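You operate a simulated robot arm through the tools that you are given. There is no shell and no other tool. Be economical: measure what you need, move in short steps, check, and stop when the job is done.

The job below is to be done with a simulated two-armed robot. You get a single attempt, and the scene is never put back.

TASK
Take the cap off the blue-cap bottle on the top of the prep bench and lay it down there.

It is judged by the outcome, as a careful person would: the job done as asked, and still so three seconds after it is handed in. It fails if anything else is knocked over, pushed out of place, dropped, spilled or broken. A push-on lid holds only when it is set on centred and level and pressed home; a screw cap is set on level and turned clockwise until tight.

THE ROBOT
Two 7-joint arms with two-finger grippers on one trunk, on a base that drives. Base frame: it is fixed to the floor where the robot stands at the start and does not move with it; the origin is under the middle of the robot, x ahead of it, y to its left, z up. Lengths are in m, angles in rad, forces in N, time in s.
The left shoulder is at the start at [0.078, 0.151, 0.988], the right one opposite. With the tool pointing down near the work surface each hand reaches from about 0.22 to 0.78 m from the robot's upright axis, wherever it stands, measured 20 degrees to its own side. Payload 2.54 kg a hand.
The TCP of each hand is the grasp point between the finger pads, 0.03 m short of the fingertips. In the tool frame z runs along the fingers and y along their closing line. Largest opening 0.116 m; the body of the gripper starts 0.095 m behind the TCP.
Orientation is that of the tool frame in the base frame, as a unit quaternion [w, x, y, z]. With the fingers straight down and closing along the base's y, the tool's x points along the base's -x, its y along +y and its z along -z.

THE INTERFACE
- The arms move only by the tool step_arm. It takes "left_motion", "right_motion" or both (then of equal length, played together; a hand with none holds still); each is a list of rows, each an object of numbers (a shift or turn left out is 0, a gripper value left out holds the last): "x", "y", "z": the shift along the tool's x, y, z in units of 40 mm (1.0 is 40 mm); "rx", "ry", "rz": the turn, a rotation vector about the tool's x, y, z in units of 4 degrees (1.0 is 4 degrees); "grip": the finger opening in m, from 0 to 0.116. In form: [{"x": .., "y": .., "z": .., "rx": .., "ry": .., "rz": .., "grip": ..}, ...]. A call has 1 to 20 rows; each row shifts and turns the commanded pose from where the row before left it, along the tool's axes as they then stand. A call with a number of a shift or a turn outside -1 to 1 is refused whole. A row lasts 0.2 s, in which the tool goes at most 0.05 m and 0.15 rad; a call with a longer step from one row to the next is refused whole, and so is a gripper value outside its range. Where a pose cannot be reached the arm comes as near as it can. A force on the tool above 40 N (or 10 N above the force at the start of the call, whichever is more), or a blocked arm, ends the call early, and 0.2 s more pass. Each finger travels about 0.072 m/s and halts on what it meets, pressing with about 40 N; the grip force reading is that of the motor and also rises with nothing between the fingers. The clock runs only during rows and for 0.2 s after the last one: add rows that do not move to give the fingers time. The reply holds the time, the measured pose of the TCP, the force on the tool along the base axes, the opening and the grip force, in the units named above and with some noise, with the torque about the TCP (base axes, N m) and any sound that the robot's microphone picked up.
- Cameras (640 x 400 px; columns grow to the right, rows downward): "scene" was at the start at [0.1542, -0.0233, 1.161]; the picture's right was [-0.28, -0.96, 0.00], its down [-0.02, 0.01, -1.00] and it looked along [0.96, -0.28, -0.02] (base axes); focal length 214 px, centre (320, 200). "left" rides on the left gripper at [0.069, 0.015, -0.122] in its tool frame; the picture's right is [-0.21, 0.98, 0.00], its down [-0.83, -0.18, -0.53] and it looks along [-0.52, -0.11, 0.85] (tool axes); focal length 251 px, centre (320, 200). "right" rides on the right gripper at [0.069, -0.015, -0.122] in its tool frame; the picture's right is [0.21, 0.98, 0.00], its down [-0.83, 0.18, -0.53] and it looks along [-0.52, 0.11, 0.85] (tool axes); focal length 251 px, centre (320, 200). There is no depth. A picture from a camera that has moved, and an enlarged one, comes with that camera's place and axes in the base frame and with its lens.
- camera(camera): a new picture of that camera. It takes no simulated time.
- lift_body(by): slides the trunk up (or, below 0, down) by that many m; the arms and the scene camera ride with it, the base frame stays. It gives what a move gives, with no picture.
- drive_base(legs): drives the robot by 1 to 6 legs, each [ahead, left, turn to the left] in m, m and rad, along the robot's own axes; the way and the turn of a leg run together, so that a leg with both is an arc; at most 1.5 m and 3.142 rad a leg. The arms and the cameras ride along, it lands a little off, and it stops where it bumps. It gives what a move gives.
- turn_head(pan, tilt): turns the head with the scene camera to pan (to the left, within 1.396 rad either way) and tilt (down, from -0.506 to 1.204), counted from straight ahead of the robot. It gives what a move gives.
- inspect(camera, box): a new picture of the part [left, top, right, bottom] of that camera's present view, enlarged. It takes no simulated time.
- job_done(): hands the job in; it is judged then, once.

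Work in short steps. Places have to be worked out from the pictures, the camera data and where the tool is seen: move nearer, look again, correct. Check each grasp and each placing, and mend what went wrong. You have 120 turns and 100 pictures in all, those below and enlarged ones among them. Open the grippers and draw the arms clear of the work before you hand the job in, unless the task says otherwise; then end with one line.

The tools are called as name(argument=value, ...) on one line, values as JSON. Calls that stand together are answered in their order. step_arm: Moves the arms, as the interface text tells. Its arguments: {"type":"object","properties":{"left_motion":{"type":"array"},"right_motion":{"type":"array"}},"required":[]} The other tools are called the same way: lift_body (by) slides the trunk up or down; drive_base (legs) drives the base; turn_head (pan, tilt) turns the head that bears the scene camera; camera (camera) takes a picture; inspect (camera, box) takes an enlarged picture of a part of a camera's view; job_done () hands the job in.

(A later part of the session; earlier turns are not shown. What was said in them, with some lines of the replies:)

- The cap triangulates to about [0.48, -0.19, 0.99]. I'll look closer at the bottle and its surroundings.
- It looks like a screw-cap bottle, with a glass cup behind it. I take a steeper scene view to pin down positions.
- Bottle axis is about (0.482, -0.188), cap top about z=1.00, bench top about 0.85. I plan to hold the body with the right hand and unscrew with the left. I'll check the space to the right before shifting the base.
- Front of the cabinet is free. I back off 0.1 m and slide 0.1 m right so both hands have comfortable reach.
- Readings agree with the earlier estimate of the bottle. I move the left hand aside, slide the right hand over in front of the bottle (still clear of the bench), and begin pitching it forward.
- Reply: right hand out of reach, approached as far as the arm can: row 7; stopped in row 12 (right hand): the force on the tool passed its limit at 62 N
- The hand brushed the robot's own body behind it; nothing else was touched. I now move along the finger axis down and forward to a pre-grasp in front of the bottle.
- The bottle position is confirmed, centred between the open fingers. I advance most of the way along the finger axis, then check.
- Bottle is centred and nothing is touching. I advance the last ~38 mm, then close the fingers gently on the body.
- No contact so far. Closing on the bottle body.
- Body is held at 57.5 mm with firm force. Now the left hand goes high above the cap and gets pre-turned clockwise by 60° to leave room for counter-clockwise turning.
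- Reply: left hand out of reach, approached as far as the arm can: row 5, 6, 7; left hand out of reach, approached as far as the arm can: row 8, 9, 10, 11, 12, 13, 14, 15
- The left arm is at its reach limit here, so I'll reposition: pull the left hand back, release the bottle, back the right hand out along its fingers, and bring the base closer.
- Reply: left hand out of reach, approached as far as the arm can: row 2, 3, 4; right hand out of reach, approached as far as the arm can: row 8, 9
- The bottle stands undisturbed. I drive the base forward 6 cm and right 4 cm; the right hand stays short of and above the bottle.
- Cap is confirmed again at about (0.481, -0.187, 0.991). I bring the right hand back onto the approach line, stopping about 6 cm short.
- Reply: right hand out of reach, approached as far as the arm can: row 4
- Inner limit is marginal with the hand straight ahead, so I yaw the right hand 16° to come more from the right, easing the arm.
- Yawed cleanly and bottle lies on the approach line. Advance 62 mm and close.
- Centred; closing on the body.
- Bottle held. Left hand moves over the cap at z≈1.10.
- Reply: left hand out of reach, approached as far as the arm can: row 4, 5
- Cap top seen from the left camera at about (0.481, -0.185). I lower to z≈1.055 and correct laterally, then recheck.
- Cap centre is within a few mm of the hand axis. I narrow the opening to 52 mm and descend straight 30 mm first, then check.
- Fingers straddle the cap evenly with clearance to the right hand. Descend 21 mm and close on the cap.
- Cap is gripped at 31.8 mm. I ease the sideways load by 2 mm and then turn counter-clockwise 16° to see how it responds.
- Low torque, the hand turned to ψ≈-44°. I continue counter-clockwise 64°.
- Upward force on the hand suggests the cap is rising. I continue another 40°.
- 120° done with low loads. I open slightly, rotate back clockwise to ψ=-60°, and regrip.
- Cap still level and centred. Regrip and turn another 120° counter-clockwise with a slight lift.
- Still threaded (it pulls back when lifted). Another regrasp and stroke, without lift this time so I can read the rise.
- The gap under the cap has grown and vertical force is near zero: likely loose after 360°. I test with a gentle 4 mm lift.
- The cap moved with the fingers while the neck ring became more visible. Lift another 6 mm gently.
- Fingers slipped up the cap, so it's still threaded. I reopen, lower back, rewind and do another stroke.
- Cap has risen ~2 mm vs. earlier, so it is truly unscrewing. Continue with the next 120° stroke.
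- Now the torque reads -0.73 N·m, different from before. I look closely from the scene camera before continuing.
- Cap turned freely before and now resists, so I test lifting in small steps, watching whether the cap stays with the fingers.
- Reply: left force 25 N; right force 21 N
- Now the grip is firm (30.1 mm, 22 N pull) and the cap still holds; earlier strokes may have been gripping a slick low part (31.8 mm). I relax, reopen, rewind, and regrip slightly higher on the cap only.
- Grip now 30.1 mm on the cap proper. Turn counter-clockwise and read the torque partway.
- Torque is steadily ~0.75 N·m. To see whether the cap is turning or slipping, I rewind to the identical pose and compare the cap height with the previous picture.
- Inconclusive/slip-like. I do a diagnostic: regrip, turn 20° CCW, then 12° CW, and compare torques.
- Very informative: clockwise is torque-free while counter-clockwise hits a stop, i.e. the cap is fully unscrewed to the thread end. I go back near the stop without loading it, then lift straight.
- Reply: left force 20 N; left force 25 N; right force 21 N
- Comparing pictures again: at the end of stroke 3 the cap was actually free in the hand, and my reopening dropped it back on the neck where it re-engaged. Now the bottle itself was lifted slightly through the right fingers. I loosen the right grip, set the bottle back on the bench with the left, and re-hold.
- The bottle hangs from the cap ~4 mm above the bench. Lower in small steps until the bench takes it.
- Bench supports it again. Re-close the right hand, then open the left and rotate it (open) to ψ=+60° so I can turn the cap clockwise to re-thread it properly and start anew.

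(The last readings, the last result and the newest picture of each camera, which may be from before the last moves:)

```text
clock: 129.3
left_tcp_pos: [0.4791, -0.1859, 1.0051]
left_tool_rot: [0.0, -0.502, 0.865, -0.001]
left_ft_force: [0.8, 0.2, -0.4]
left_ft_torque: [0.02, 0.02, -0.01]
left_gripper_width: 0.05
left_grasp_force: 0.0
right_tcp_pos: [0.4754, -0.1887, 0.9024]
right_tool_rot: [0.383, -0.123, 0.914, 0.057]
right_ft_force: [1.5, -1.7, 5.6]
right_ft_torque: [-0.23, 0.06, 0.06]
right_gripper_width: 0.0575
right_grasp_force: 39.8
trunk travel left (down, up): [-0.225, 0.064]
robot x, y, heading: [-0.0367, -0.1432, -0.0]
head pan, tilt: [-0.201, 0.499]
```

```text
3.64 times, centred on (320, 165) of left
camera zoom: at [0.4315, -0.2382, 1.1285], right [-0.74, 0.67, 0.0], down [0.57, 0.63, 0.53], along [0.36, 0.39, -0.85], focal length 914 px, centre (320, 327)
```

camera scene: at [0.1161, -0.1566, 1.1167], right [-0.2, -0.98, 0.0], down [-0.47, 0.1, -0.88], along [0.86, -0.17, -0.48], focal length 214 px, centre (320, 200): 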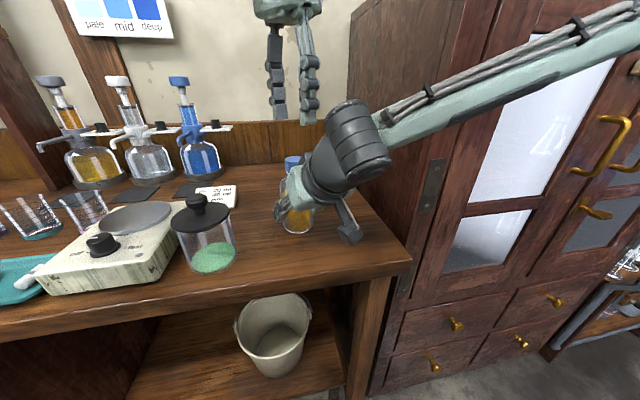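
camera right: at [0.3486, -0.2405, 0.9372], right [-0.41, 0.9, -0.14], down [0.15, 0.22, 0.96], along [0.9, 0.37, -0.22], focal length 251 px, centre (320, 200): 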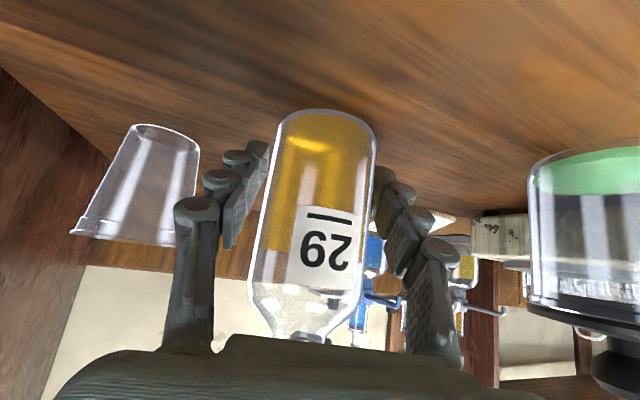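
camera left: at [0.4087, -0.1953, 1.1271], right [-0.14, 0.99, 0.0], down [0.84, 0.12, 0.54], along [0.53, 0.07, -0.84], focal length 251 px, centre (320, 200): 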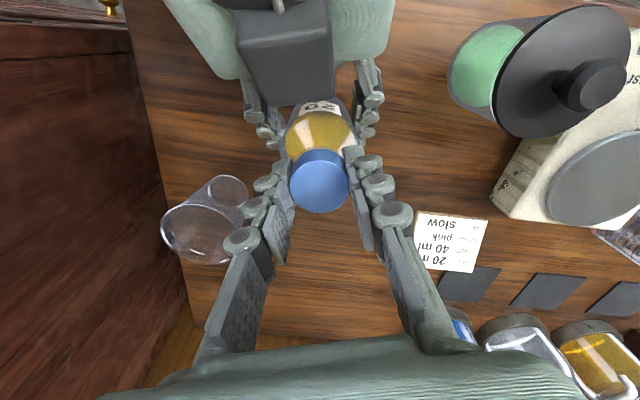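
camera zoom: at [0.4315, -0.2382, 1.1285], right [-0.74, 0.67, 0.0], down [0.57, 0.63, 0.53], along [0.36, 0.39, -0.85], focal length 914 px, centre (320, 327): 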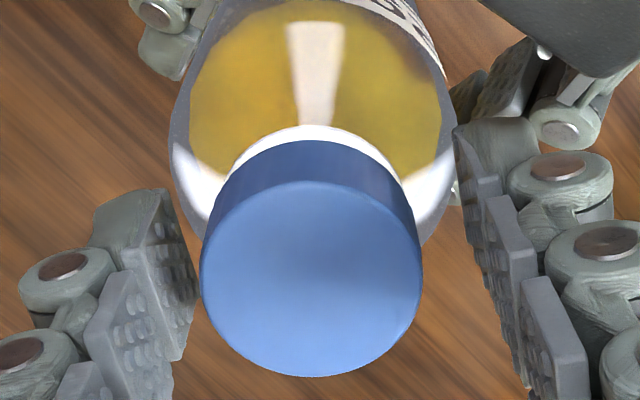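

I correct a ~2 mm centring offset, grip, turn clockwise 60° and read.

step_arm(left_motion=[{"y": -0.045}, {"grip": 0.042}, {"grip": 0.035}, {"grip": 0.028}, {}, {}, {"rz": 1}, {"rz": 1}, {"rz": 1}, {"rz": 1}, {"rz": 1}])

step_arm(left_motion=[{"rz": 1}, {"rz": 1}, {"rz": 1}, {"rz": 1}, {"rz": 1}, {"rz": 1}, {"rz": 1}, {"rz": 1}, {"rz": 1}, {"rz": 1}])

```text
clock: 131.7
left_tcp_pos: [0.4805, -0.1879, 1.0056]
left_tool_rot: [0.0, -0.343, 0.939, -0.001]
left_ft_force: [-3.3, 2.4, 0.3]
left_ft_torque: [0.04, 0.08, -0.02]
left_gripper_width: 0.0304
left_grasp_force: 40.1
right_tcp_pos: [0.475, -0.1881, 0.9005]
right_tool_rot: [0.383, -0.123, 0.914, 0.057]
right_ft_force: [2.6, -2.6, 4.2]
right_ft_torque: [-0.03, 0.26, -0.01]
right_gripper_width: 0.0577
right_grasp_force: 39.7
trunk travel left (down, up): [-0.225, 0.064]
robot x, y, heading: [-0.0416, -0.142, -0.001]
head pan, tilt: [-0.201, 0.499]
```

```text
clock: 133.9
left_tcp_pos: [0.48, -0.1869, 1.0071]
left_tool_rot: [0.0, 0.0, 1.0, -0.001]
left_ft_force: [-2.3, -1.2, -2.6]
left_ft_torque: [0.0, 0.11, 0.04]
left_gripper_width: 0.0301
left_grasp_force: 40.0
right_tcp_pos: [0.4753, -0.1877, 0.9003]
right_tool_rot: [0.382, -0.123, 0.914, 0.057]
right_ft_force: [1.3, -1.6, 4.9]
right_ft_torque: [-0.18, 0.12, -0.02]
right_gripper_width: 0.0576
right_grasp_force: 39.4
trunk travel left (down, up): [-0.225, 0.064]
robot x, y, heading: [-0.0407, -0.1373, -0.001]
head pan, tilt: [-0.201, 0.499]
```

Clockwise is a smooth thread (cap draws down). Now turn back counter-clockwise to just at the stop.

step_arm(left_motion=[{"rz": -1}, {"rz": -1}, {"rz": -1}, {"rz": -1}, {"rz": -1}, {"rz": -1}, {"rz": -1}, {"rz": -1}, {"rz": -1}, {"rz": -1}, {"rz": -1}, {"rz": -1}, {"rz": -1}, {"rz": -1}, {"rz": -1}])

step_arm(left_motion=[{"rz": -1}, {"rz": -1}])

step_arm(left_motion=[{"rz": -1}, {"rz": -0.5}])

```text
clock: 137.1
left_tcp_pos: [0.4808, -0.1879, 1.0063]
left_tool_rot: [-0.001, -0.501, 0.865, -0.003]
left_ft_force: [0.1, 0.6, -0.9]
left_ft_torque: [-0.03, -0.02, 0.01]
left_gripper_width: 0.0301
left_grasp_force: 40.5
right_tcp_pos: [0.4754, -0.1877, 0.9008]
right_tool_rot: [0.383, -0.123, 0.914, 0.057]
right_ft_force: [1.2, -0.2, 3.4]
right_ft_torque: [-0.22, -0.07, 0.07]
right_gripper_width: 0.0575
right_grasp_force: 39.5
trunk travel left (down, up): [-0.225, 0.064]
robot x, y, heading: [-0.0419, -0.1396, 0.003]
head pan, tilt: [-0.201, 0.499]
```

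```text
clock: 137.7
left_tcp_pos: [0.4797, -0.1866, 1.0067]
left_tool_rot: [0.0, -0.561, 0.828, -0.001]
left_ft_force: [-0.2, 0.5, -0.2]
left_ft_torque: [0.0, -0.03, 0.0]
left_gripper_width: 0.0302
left_grasp_force: 39.5
right_tcp_pos: [0.475, -0.1875, 0.9008]
right_tool_rot: [0.383, -0.123, 0.914, 0.057]
right_ft_force: [1.0, -0.7, 3.8]
right_ft_torque: [-0.24, -0.05, 0.03]
right_gripper_width: 0.0578
right_grasp_force: 39.8
trunk travel left (down, up): [-0.225, 0.064]
robot x, y, heading: [-0.0392, -0.1417, 0.004]
head pan, tilt: [-0.201, 0.499]
```

```text
clock: 138.3
left_tcp_pos: [0.4803, -0.1868, 1.0063]
left_tool_rot: [0.0, -0.604, 0.797, -0.001]
left_ft_force: [-0.7, 0.6, 0.3]
left_ft_torque: [-0.01, -0.03, -0.01]
left_gripper_width: 0.0301
left_grasp_force: 40.1
right_tcp_pos: [0.4738, -0.1886, 0.9016]
right_tool_rot: [0.382, -0.123, 0.914, 0.057]
right_ft_force: [0.5, -0.9, 4.0]
right_ft_torque: [-0.22, -0.05, 0.03]
right_gripper_width: 0.0577
right_grasp_force: 40.1
trunk travel left (down, up): [-0.225, 0.064]
robot x, y, heading: [-0.0387, -0.1389, 0.003]
head pan, tilt: [-0.201, 0.499]
```

No stop yet at 14° past. Regrip at ψ≈-62° and continue counter-clockwise in readable increments.

step_arm(left_motion=[{"grip": 0.04}, {"grip": 0.05}, {"rz": 1}, {"rz": 1}, {"rz": 1}, {"rz": 1}, {"rz": 1}, {"rz": 1}, {"rz": 1}, {"rz": 1}, {"rz": 1}, {"rz": 1}, {"rz": 1}, {"rz": 1}, {"rz": 1}, {"rz": 1}, {"rz": 1}, {"rz": 1}, {"rz": 1}, {"rz": 1}])

step_arm(left_motion=[{"rz": 1}, {"rz": 1}, {"rz": 1}, {"rz": 1}, {"rz": 1}, {"rz": 1}, {"rz": 1}, {"rz": 1}, {"rz": 1}, {"rz": 1}, {"rz": 1}, {"rz": 1}, {"rz": 1}, {"rz": 1}, {"grip": 0.042}, {"grip": 0.035}, {"grip": 0.028}, {}, {}])

step_arm(left_motion=[{"rz": -1}, {"rz": -1}, {"rz": -1}])

step_arm(left_motion=[{"rz": -1}, {"rz": -1}, {"rz": -1}])

```text
clock: 142.5
left_tcp_pos: [0.4802, -0.1865, 1.0059]
left_tool_rot: [0.001, -0.018, 1.0, -0.001]
left_ft_force: [0.5, -0.1, -0.6]
left_ft_torque: [0.01, 0.02, 0.0]
left_gripper_width: 0.0503
left_grasp_force: 0.0
right_tcp_pos: [0.476, -0.1873, 0.9001]
right_tool_rot: [0.382, -0.123, 0.914, 0.056]
right_ft_force: [0.2, -0.4, 3.0]
right_ft_torque: [-0.12, 0.03, 0.0]
right_gripper_width: 0.0579
right_grasp_force: 40.1
trunk travel left (down, up): [-0.225, 0.064]
robot x, y, heading: [-0.0376, -0.1373, 0.004]
head pan, tilt: [-0.201, 0.499]
```

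```text
clock: 146.5
left_tcp_pos: [0.4806, -0.1866, 1.0064]
left_tool_rot: [0.002, 0.452, 0.892, -0.001]
left_ft_force: [-0.7, -0.5, 0.9]
left_ft_torque: [-0.02, 0.0, 0.0]
left_gripper_width: 0.0316
left_grasp_force: 39.8
right_tcp_pos: [0.476, -0.1878, 0.9016]
right_tool_rot: [0.382, -0.123, 0.914, 0.057]
right_ft_force: [0.4, -0.1, 1.8]
right_ft_torque: [-0.11, -0.03, 0.0]
right_gripper_width: 0.0578
right_grasp_force: 40.3
trunk travel left (down, up): [-0.225, 0.064]
robot x, y, heading: [-0.0412, -0.1396, 0.003]
head pan, tilt: [-0.201, 0.499]
```

```text
clock: 147.3
left_tcp_pos: [0.4804, -0.1869, 1.0063]
left_tool_rot: [0.002, 0.355, 0.935, -0.001]
left_ft_force: [0.4, 0.3, 1.2]
left_ft_torque: [-0.02, 0.0, 0.03]
left_gripper_width: 0.0319
left_grasp_force: 40.0
right_tcp_pos: [0.475, -0.1878, 0.9008]
right_tool_rot: [0.382, -0.124, 0.914, 0.057]
right_ft_force: [0.3, 0.3, 1.8]
right_ft_torque: [-0.14, -0.03, 0.03]
right_gripper_width: 0.0576
right_grasp_force: 40.3
trunk travel left (down, up): [-0.225, 0.064]
robot x, y, heading: [-0.0419, -0.1405, 0.007]
head pan, tilt: [-0.201, 0.499]
```

```text
clock: 148.1
left_tcp_pos: [0.4808, -0.187, 1.0058]
left_tool_rot: [0.0, 0.256, 0.967, -0.001]
left_ft_force: [-0.3, 0.3, 0.2]
left_ft_torque: [0.01, -0.01, 0.03]
left_gripper_width: 0.0316
left_grasp_force: 40.4
right_tcp_pos: [0.476, -0.1881, 0.9007]
right_tool_rot: [0.381, -0.122, 0.915, 0.057]
right_ft_force: [0.5, 0.3, 1.0]
right_ft_torque: [-0.1, 0.0, 0.05]
right_gripper_width: 0.0577
right_grasp_force: 39.6
trunk travel left (down, up): [-0.225, 0.064]
robot x, y, heading: [-0.0414, -0.1412, 0.001]
head pan, tilt: [-0.201, 0.499]
```

Nicely centred, no torque, constant width, so it's turning with me. Continue in 12–16° increments.

step_arm(left_motion=[{"rz": -1}, {"rz": -1}, {"rz": -1}, {"rz": -1}, {"rz": -1}, {"rz": -1}])

step_arm(left_motion=[{"rz": -1}, {"rz": -1}, {"rz": -1}, {"rz": -1}, {"rz": -1}, {"rz": -1}])

step_arm(left_motion=[{"rz": -1}, {"rz": -1}, {"rz": -1}, {"rz": -1}, {"rz": -1}, {"rz": -1}])

inspect(camera="left", box=[260, 110, 380, 220])

```text
clock: 149.5
left_tcp_pos: [0.4802, -0.1855, 1.0058]
left_tool_rot: [0.0, 0.05, 0.999, -0.001]
left_ft_force: [-0.9, -0.4, 0.4]
left_ft_torque: [-0.03, -0.03, 0.0]
left_gripper_width: 0.0317
left_grasp_force: 40.3
right_tcp_pos: [0.4758, -0.1875, 0.9009]
right_tool_rot: [0.382, -0.123, 0.914, 0.056]
right_ft_force: [0.5, 0.0, 1.6]
right_ft_torque: [-0.11, -0.03, 0.01]
right_gripper_width: 0.0578
right_grasp_force: 39.6
trunk travel left (down, up): [-0.225, 0.064]
robot x, y, heading: [-0.0415, -0.1363, 0.004]
head pan, tilt: [-0.201, 0.499]
```

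```text
clock: 150.9
left_tcp_pos: [0.4803, -0.1867, 1.006]
left_tool_rot: [0.001, -0.159, 0.987, -0.002]
left_ft_force: [0.8, 0.1, 2.5]
left_ft_torque: [-0.01, -0.03, 0.03]
left_gripper_width: 0.0314
left_grasp_force: 39.8
right_tcp_pos: [0.4753, -0.1877, 0.901]
right_tool_rot: [0.382, -0.124, 0.914, 0.057]
right_ft_force: [0.4, 1.1, 0.3]
right_ft_torque: [-0.14, -0.13, 0.04]
right_gripper_width: 0.0578
right_grasp_force: 40.4
trunk travel left (down, up): [-0.225, 0.064]
robot x, y, heading: [-0.0422, -0.1392, 0.005]
head pan, tilt: [-0.201, 0.499]
```

```text
clock: 152.3
left_tcp_pos: [0.4817, -0.1874, 1.0054]
left_tool_rot: [0.0, -0.361, 0.933, -0.001]
left_ft_force: [0.2, -1.0, 0.6]
left_ft_torque: [-0.01, 0.0, 0.01]
left_gripper_width: 0.0315
left_grasp_force: 40.0
right_tcp_pos: [0.4759, -0.1877, 0.8999]
right_tool_rot: [0.382, -0.124, 0.914, 0.058]
right_ft_force: [0.1, -0.1, 0.0]
right_ft_torque: [-0.14, -0.06, 0.01]
right_gripper_width: 0.0575
right_grasp_force: 40.2
trunk travel left (down, up): [-0.225, 0.064]
robot x, y, heading: [-0.0436, -0.1412, 0.003]
head pan, tilt: [-0.201, 0.499]
```

```text
3.64 times, centred on (320, 165) of left
camera zoom: at [0.4197, -0.222, 1.1285], right [-0.5, 0.87, 0.0], down [0.73, 0.42, 0.53], along [0.46, 0.26, -0.85], focal length 914 px, centre (320, 327)
```

zoom: 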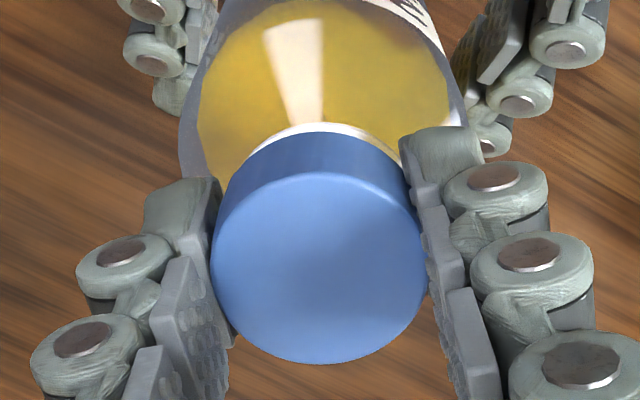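

The cap now sits lower and spins without rising or torque — seemingly free. Test lift in 1.6 mm steps.

step_arm(left_motion=[{"z": -0.04}, {"z": -0.04}, {}])

step_arm(left_motion=[{"z": -0.03}, {"z": -0.03}, {}])

inspect(camera="left", box=[260, 110, 380, 220])

```text
clock: 153.1
left_tcp_pos: [0.4801, -0.1875, 1.0101]
left_tool_rot: [0.0, -0.36, 0.933, 0.0]
left_ft_force: [0.7, 0.6, -0.7]
left_ft_torque: [-0.03, 0.0, 0.02]
left_gripper_width: 0.0317
left_grasp_force: 40.4
right_tcp_pos: [0.4762, -0.1888, 0.9015]
right_tool_rot: [0.381, -0.123, 0.914, 0.057]
right_ft_force: [-0.2, -0.5, 0.7]
right_ft_torque: [-0.04, 0.01, -0.01]
right_gripper_width: 0.0577
right_grasp_force: 40.2
trunk travel left (down, up): [-0.225, 0.064]
robot x, y, heading: [-0.0389, -0.1371, 0.001]
head pan, tilt: [-0.201, 0.499]
```

```text
clock: 153.9
left_tcp_pos: [0.4804, -0.1869, 1.0126]
left_tool_rot: [0.0, -0.36, 0.933, -0.001]
left_ft_force: [1.4, -0.1, -0.6]
left_ft_torque: [-0.01, 0.0, 0.02]
left_gripper_width: 0.032
left_grasp_force: 39.9
right_tcp_pos: [0.4747, -0.1876, 0.9013]
right_tool_rot: [0.381, -0.123, 0.914, 0.057]
right_ft_force: [0.1, 0.4, 1.7]
right_ft_torque: [-0.11, 0.0, 0.02]
right_gripper_width: 0.0579
right_grasp_force: 39.9
trunk travel left (down, up): [-0.225, 0.064]
robot x, y, heading: [-0.0403, -0.1399, 0.007]
head pan, tilt: [-0.201, 0.499]
```

```text
3.64 times, centred on (320, 165) of left
camera zoom: at [0.4193, -0.222, 1.1341], right [-0.5, 0.87, 0.0], down [0.73, 0.42, 0.53], along [0.46, 0.26, -0.85], focal length 914 px, centre (320, 327)
```

zoom: 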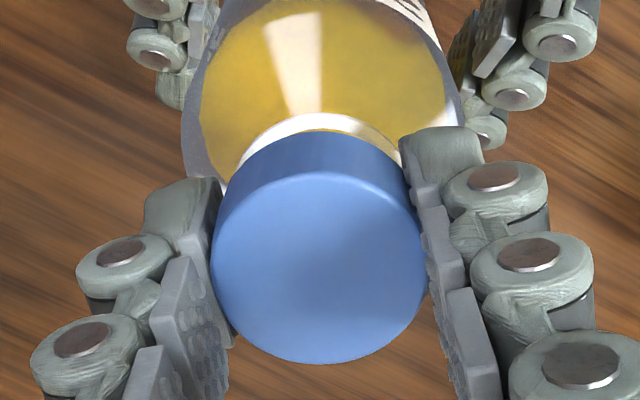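

The cap is free, rising with no force. Keep gripping and lift it 50 mm clear.

step_arm(left_motion=[{"z": -0.2}, {"z": -0.2}, {"z": -0.2}, {"z": -0.3}, {"z": -0.35}, {}])

camera(camera="left")

camera(camera="scene")

```text
clock: 155.3
left_tcp_pos: [0.4808, -0.1877, 1.0614]
left_tool_rot: [0.001, -0.36, 0.933, -0.001]
left_ft_force: [-0.9, 0.4, 0.6]
left_ft_torque: [0.0, 0.02, -0.01]
left_gripper_width: 0.0317
left_grasp_force: 39.6
right_tcp_pos: [0.4748, -0.1885, 0.9007]
right_tool_rot: [0.382, -0.123, 0.914, 0.057]
right_ft_force: [-0.4, 0.9, 2.3]
right_ft_torque: [-0.09, -0.02, -0.01]
right_gripper_width: 0.0576
right_grasp_force: 40.2
trunk travel left (down, up): [-0.225, 0.064]
robot x, y, heading: [-0.0432, -0.1378, 0.002]
head pan, tilt: [-0.201, 0.499]
```

```text
47 pictures are left
camera left: at [0.4195, -0.2219, 1.1841], right [-0.5, 0.87, 0.0], down [0.73, 0.42, 0.53], along [0.46, 0.26, -0.85], focal length 251 px, centre (320, 200)
```

left: 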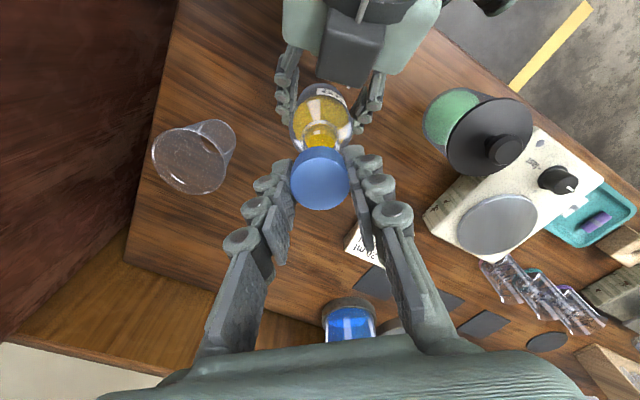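

```text
46 pictures are left
camera scene: at [0.116, -0.1564, 1.1167], right [-0.2, -0.98, 0.0], down [-0.47, 0.1, -0.88], along [0.86, -0.17, -0.48], focal length 214 px, centre (320, 200)
```

scene: 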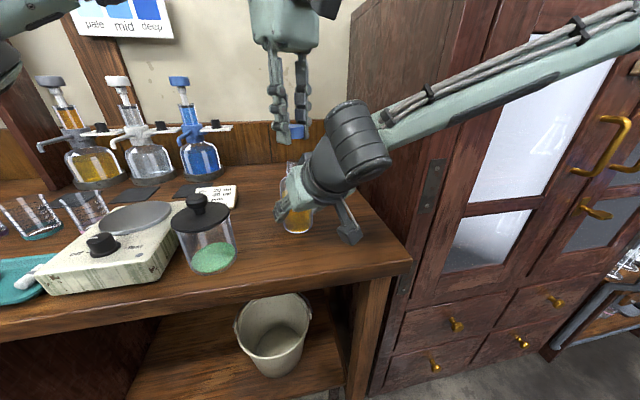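

Cap is off and held. Now I release the bottle with the right hand and back it straight out along its fingers, keeping the left still.

step_arm(right_motion=[{"grip": 0.062}, {"grip": 0.075}, {"grip": 0.095}, {"grip": 0.116}, {}, {}])

step_arm(right_motion=[{"z": -0.5}, {"z": -0.8}, {"z": -0.9}, {"z": -0.9}, {"z": -0.9}, {}])

camera(camera="scene")

camera(camera="right")

```text
clock: 156.7
left_tcp_pos: [0.4808, -0.1867, 1.061]
left_tool_rot: [0.0, -0.36, 0.933, 0.0]
left_ft_force: [-0.4, 0.3, -0.2]
left_ft_torque: [-0.02, 0.03, 0.0]
left_gripper_width: 0.0318
left_grasp_force: 40.1
right_tcp_pos: [0.4763, -0.1865, 0.9]
right_tool_rot: [0.381, -0.123, 0.915, 0.058]
right_ft_force: [-0.5, 0.9, -0.1]
right_ft_torque: [0.0, 0.02, 0.01]
right_gripper_width: 0.1158
right_grasp_force: 0.0
trunk travel left (down, up): [-0.225, 0.064]
robot x, y, heading: [-0.0411, -0.1432, 0.001]
head pan, tilt: [-0.201, 0.499]
```

```text
clock: 158.1
left_tcp_pos: [0.4813, -0.1866, 1.0615]
left_tool_rot: [0.001, -0.36, 0.933, -0.001]
left_ft_force: [-0.5, -0.6, 0.7]
left_ft_torque: [0.03, 0.0, 0.02]
left_gripper_width: 0.0318
left_grasp_force: 40.3
right_tcp_pos: [0.3649, -0.2191, 1.0138]
right_tool_rot: [0.382, -0.124, 0.914, 0.058]
right_ft_force: [-0.4, 0.9, 0.5]
right_ft_torque: [-0.01, 0.03, 0.01]
right_gripper_width: 0.1162
right_grasp_force: 0.1
trunk travel left (down, up): [-0.225, 0.064]
robot x, y, heading: [-0.0403, -0.1377, 0.0]
head pan, tilt: [-0.201, 0.499]
```

```text
45 pictures are left
camera scene: at [0.1163, -0.1564, 1.1166], right [-0.2, -0.98, 0.0], down [-0.47, 0.1, -0.88], along [0.86, -0.17, -0.48], focal length 214 px, centre (320, 200)
```

scene: 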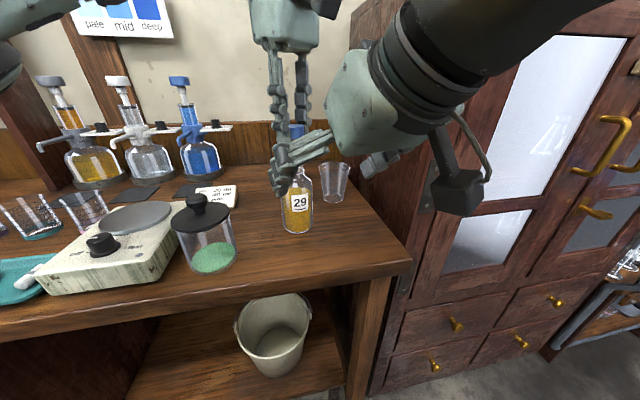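

```text
44 pictures are left
camera right: at [0.238, -0.272, 1.0494], right [-0.41, 0.9, -0.14], down [0.15, 0.22, 0.96], along [0.9, 0.37, -0.22], focal length 251 px, centre (320, 200)
```

right: 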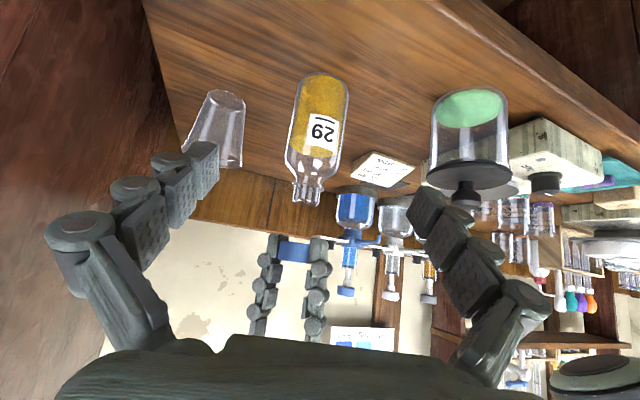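

Bottle stands upright and open; cap is in the left fingers. Move the right hand back and to the right, away from the bench.

step_arm(right_motion=[{"z": -0.42, "x": 0.42, "y": -0.8, "grip": 0.06}, {"z": -0.42, "x": 0.42, "y": -0.8}, {"z": -0.42, "x": 0.42, "y": -0.8}, {"z": -0.42, "x": 0.42, "y": -0.8}, {"z": -0.42, "x": 0.42, "y": -0.8}, {"z": -0.42, "x": 0.42, "y": -0.8}, {}])

camera(camera="scene")

```text
clock: 159.7
left_tcp_pos: [0.4817, -0.1877, 1.0619]
left_tool_rot: [0.001, -0.36, 0.933, -0.002]
left_ft_force: [-0.2, -0.8, 0.3]
left_ft_torque: [-0.01, 0.0, 0.0]
left_gripper_width: 0.0316
left_grasp_force: 40.4
right_tcp_pos: [0.2964, -0.4423, 1.031]
right_tool_rot: [0.382, -0.124, 0.914, 0.057]
right_ft_force: [-0.4, -0.7, 0.2]
right_ft_torque: [0.02, 0.0, -0.01]
right_gripper_width: 0.06
right_grasp_force: 0.0
right hand out of reach, approached as far as the arm can: row 1, 2, 3
trunk travel left (down, up): [-0.225, 0.064]
robot x, y, heading: [-0.0441, -0.139, 0.004]
head pan, tilt: [-0.201, 0.499]
```

```text
43 pictures are left
camera scene: at [0.1163, -0.1564, 1.1166], right [-0.2, -0.98, 0.0], down [-0.47, 0.09, -0.88], along [0.86, -0.17, -0.48], focal length 214 px, centre (320, 200)
```

scene: 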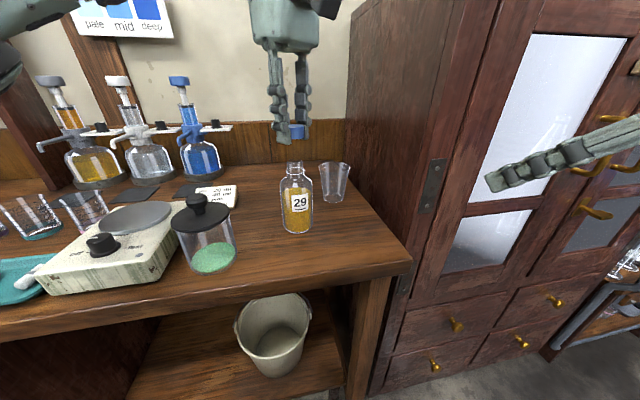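

Now bring the cap over the free bench spot right-front of the bottle (≈0.405, -0.255), turning the hand back toward ψ=0 on the way.

step_arm(left_motion=[{"x": 0.85}, {"x": 0.85}, {"x": 0.85}, {"rz": 1}, {"rz": 1}, {"rz": 1}, {"rz": 1}, {"rz": 1}, {"rz": 1}, {"rz": 1}, {"rz": 1}, {"rz": 1}, {"rz": 1}, {}])

camera(camera="left")

camera(camera="scene")

```text
clock: 162.7
left_tcp_pos: [0.4053, -0.2558, 1.0625]
left_tool_rot: [0.001, -0.019, 1.0, -0.001]
left_ft_force: [0.0, -0.6, 0.3]
left_ft_torque: [0.01, -0.02, -0.02]
left_gripper_width: 0.0317
left_grasp_force: 40.2
right_tcp_pos: [0.2963, -0.4426, 1.0313]
right_tool_rot: [0.382, -0.123, 0.914, 0.056]
right_ft_force: [-0.1, 1.0, 0.0]
right_ft_torque: [-0.02, 0.0, -0.04]
right_gripper_width: 0.0601
right_grasp_force: 0.0
trunk travel left (down, up): [-0.225, 0.064]
robot x, y, heading: [-0.0402, -0.1401, 0.0]
head pan, tilt: [-0.201, 0.499]
```

```text
42 pictures are left
camera left: at [0.3357, -0.2428, 1.1841], right [0.18, 0.98, 0.0], down [0.83, -0.15, 0.54], along [0.53, -0.1, -0.84], focal length 251 px, centre (320, 200)
```

left: 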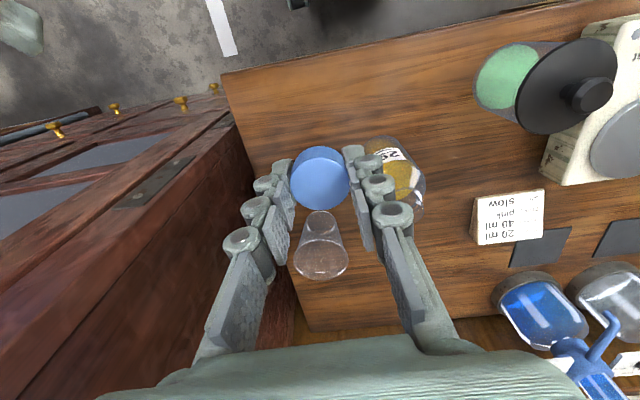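

```text
41 pictures are left
camera scene: at [0.1161, -0.1565, 1.1167], right [-0.2, -0.98, 0.0], down [-0.47, 0.1, -0.88], along [0.86, -0.17, -0.48], focal length 214 px, centre (320, 200)
```

scene: 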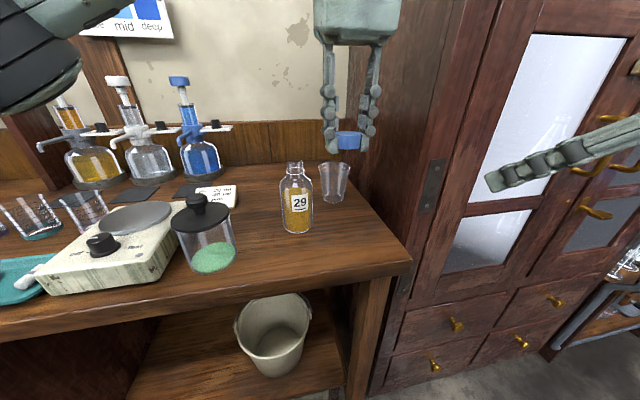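

Spot below is free bench, about 5 cm from the front edge and 10 cm from the cabinet. Descend to ~20 mm above expected contact.

step_arm(left_motion=[{"z": 0.8}, {"z": 0.8}, {"z": 0.8}, {"z": 0.8}, {"z": 0.6}, {}])

camera(camera="left")

inspect(camera="scene", box=[260, 100, 440, 280])

```text
clock: 164.1
left_tcp_pos: [0.404, -0.255, 0.909]
left_tool_rot: [0.001, -0.019, 1.0, 0.0]
left_ft_force: [-1.2, -0.3, 0.8]
left_ft_torque: [0.0, -0.01, 0.0]
left_gripper_width: 0.0316
left_grasp_force: 39.6
right_tcp_pos: [0.2969, -0.4414, 1.0303]
right_tool_rot: [0.382, -0.123, 0.914, 0.057]
right_ft_force: [0.2, -0.4, 0.2]
right_ft_torque: [0.01, 0.01, 0.0]
right_gripper_width: 0.06
right_grasp_force: 0.1
trunk travel left (down, up): [-0.225, 0.064]
robot x, y, heading: [-0.0415, -0.141, -0.001]
head pan, tilt: [-0.201, 0.499]
```

```text
40 pictures are left
camera left: at [0.3354, -0.2432, 1.032], right [0.18, 0.98, 0.0], down [0.83, -0.15, 0.54], along [0.53, -0.1, -0.84], focal length 251 px, centre (320, 200)
```

left: 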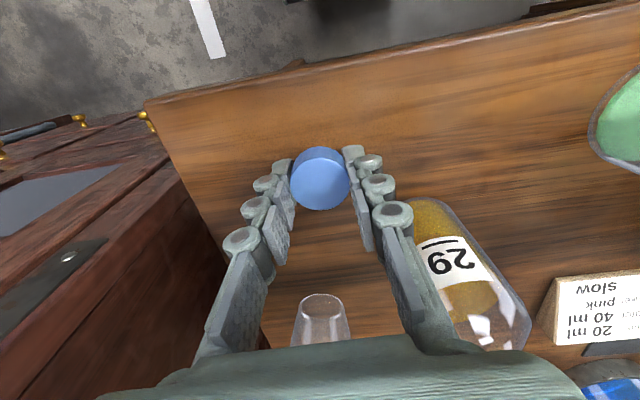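

```text
2.22 times, centred on (350, 190) of scene
camera zoom: at [0.1161, -0.1565, 1.1167], right [-0.2, -0.98, 0.0], down [-0.47, 0.1, -0.88], along [0.86, -0.17, -0.48], focal length 477 px, centre (253, 222)
```

zoom: 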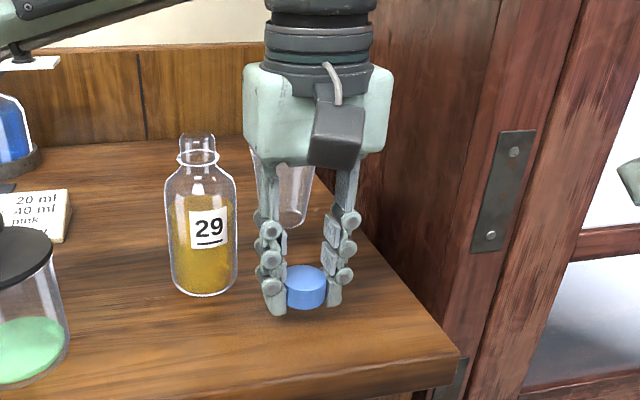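

All clear. Lower slowly until contact.

step_arm(left_motion=[{"z": 0.2}, {"z": 0.2}, {"z": 0.1}, {}])

step_arm(left_motion=[{"z": 0.06}, {"z": 0.06}, {}])

inspect(camera="scene", box=[300, 160, 400, 260])

```text
clock: 165.1
left_tcp_pos: [0.4051, -0.2554, 0.8912]
left_tool_rot: [0.001, -0.019, 1.0, -0.001]
left_ft_force: [-0.2, 0.6, 1.5]
left_ft_torque: [0.08, 0.02, 0.02]
left_gripper_width: 0.0317
left_grasp_force: 40.1
right_tcp_pos: [0.2969, -0.442, 1.0306]
right_tool_rot: [0.381, -0.123, 0.914, 0.057]
right_ft_force: [0.1, 0.1, 0.0]
right_ft_torque: [0.04, 0.01, -0.03]
right_gripper_width: 0.0598
right_grasp_force: 0.0
trunk travel left (down, up): [-0.225, 0.064]
robot x, y, heading: [-0.042, -0.1374, 0.002]
head pan, tilt: [-0.201, 0.499]
```

```text
clock: 165.9
left_tcp_pos: [0.4053, -0.2556, 0.8895]
left_tool_rot: [0.004, -0.02, 1.0, -0.004]
left_ft_force: [-4.4, 3.7, 15.2]
left_ft_torque: [0.38, 0.25, 0.04]
left_gripper_width: 0.0317
left_grasp_force: 40.4
right_tcp_pos: [0.2958, -0.4412, 1.0316]
right_tool_rot: [0.382, -0.125, 0.914, 0.058]
right_ft_force: [0.1, -0.2, -0.3]
right_ft_torque: [0.01, -0.01, -0.01]
right_gripper_width: 0.0601
right_grasp_force: 0.0
trunk travel left (down, up): [-0.225, 0.064]
robot x, y, heading: [-0.0377, -0.1417, 0.001]
head pan, tilt: [-0.201, 0.499]
stopped in row 3 (left hand): the force on the tool passed its limit at 42 N (the readings are from after the stop); the commanded pose is now the measured one
```

```text
4.00 times, centred on (350, 210) of scene
camera zoom: at [0.1149, -0.1559, 1.1166], right [-0.2, -0.98, 0.0], down [-0.47, 0.09, -0.88], along [0.86, -0.17, -0.48], focal length 858 px, centre (200, 160)
```

zoom: 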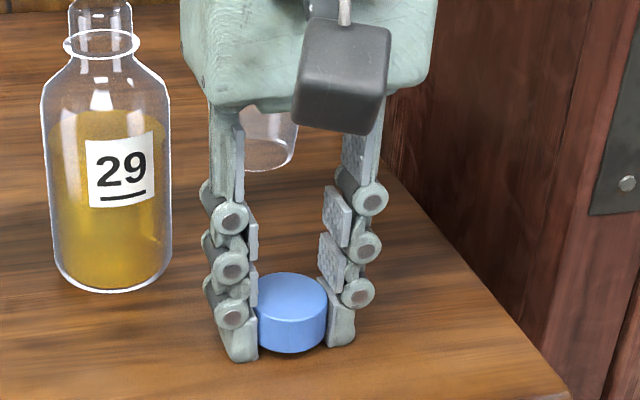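

The cap (or fingertips) is on the bench. I raise a hair to relieve the load and open slowly.

step_arm(left_motion=[{"z": -0.04}, {"grip": 0.034}, {"grip": 0.038}, {"grip": 0.044}, {"grip": 0.052}, {"grip": 0.06}, {}])

inspect(camera="scene", box=[300, 160, 400, 260])

```text
clock: 167.6
left_tcp_pos: [0.4076, -0.2567, 0.8912]
left_tool_rot: [0.003, -0.02, 1.0, -0.003]
left_ft_force: [-0.4, 0.3, 0.6]
left_ft_torque: [-0.01, 0.0, 0.04]
left_gripper_width: 0.0599
left_grasp_force: 0.1
right_tcp_pos: [0.2953, -0.4423, 1.0301]
right_tool_rot: [0.382, -0.123, 0.914, 0.057]
right_ft_force: [0.1, -0.1, 0.5]
right_ft_torque: [0.01, 0.01, 0.0]
right_gripper_width: 0.0601
right_grasp_force: 0.0
trunk travel left (down, up): [-0.225, 0.064]
robot x, y, heading: [-0.0393, -0.1392, 0.005]
head pan, tilt: [-0.201, 0.499]
```

```text
4.00 times, centred on (350, 210) of scene
camera zoom: at [0.1162, -0.1564, 1.1167], right [-0.2, -0.98, 0.0], down [-0.47, 0.1, -0.88], along [0.86, -0.17, -0.48], focal length 858 px, centre (200, 160)
```

zoom: 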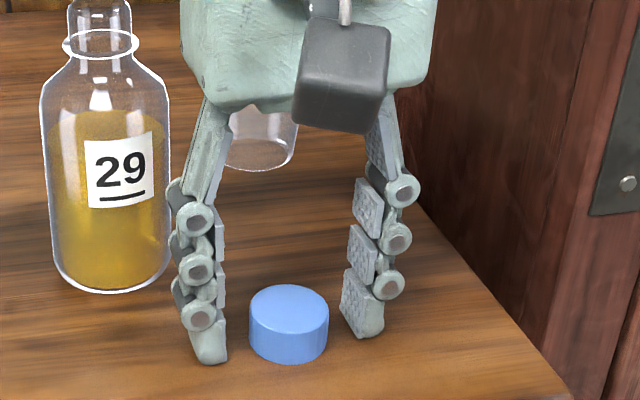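

Cap lies flat on the bench, free of the fingers. I raise the left hand straight up and move it back to the left.

step_arm(left_motion=[{"z": -0.6}, {"z": -0.9}, {"z": -0.9}, {"z": -0.9}, {"z": -0.9}, {"z": -0.9}, {"x": 0.6, "y": 0.8}, {"x": 0.6, "y": 0.8}, {"x": 0.4, "y": 0.9}, {"y": 1}, {"y": 1}, {"y": 1}, {}])

camera(camera="scene")

```text
clock: 170.3
left_tcp_pos: [0.3307, -0.0385, 1.0914]
left_tool_rot: [0.003, -0.019, 1.0, -0.002]
left_ft_force: [0.3, -0.1, -0.3]
left_ft_torque: [-0.03, -0.01, 0.0]
left_gripper_width: 0.0601
left_grasp_force: 0.1
right_tcp_pos: [0.2967, -0.4426, 1.0308]
right_tool_rot: [0.381, -0.124, 0.914, 0.057]
right_ft_force: [0.3, -0.1, -0.1]
right_ft_torque: [-0.03, -0.02, -0.02]
right_gripper_width: 0.0599
right_grasp_force: 0.0
trunk travel left (down, up): [-0.225, 0.064]
robot x, y, heading: [-0.0399, -0.1447, -0.003]
head pan, tilt: [-0.201, 0.499]
```

```text
36 pictures are left
camera scene: at [0.1162, -0.1566, 1.1166], right [-0.2, -0.98, 0.0], down [-0.47, 0.1, -0.88], along [0.86, -0.17, -0.48], focal length 214 px, centre (320, 200)
```

scene: 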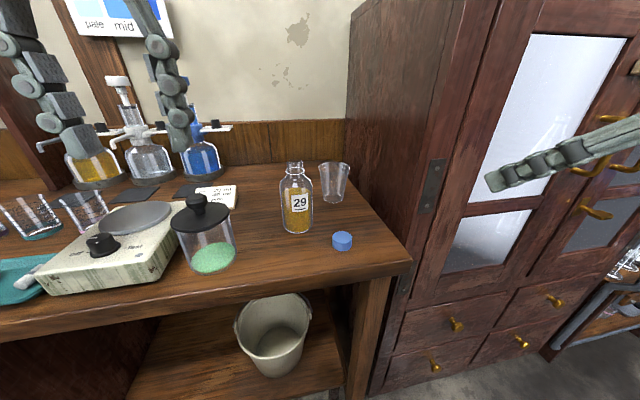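

The bottle is open and upright in its original place, the cap lies flat on the bench, everything else is undisturbed, and both hands are clear. Handing in.

job_done()

```text
The job is handed in.
```

The blue cap is off the bottle and lying flat on the prep bench in front of it, and the bottle is still upright where it started, with nothing else disturbed.
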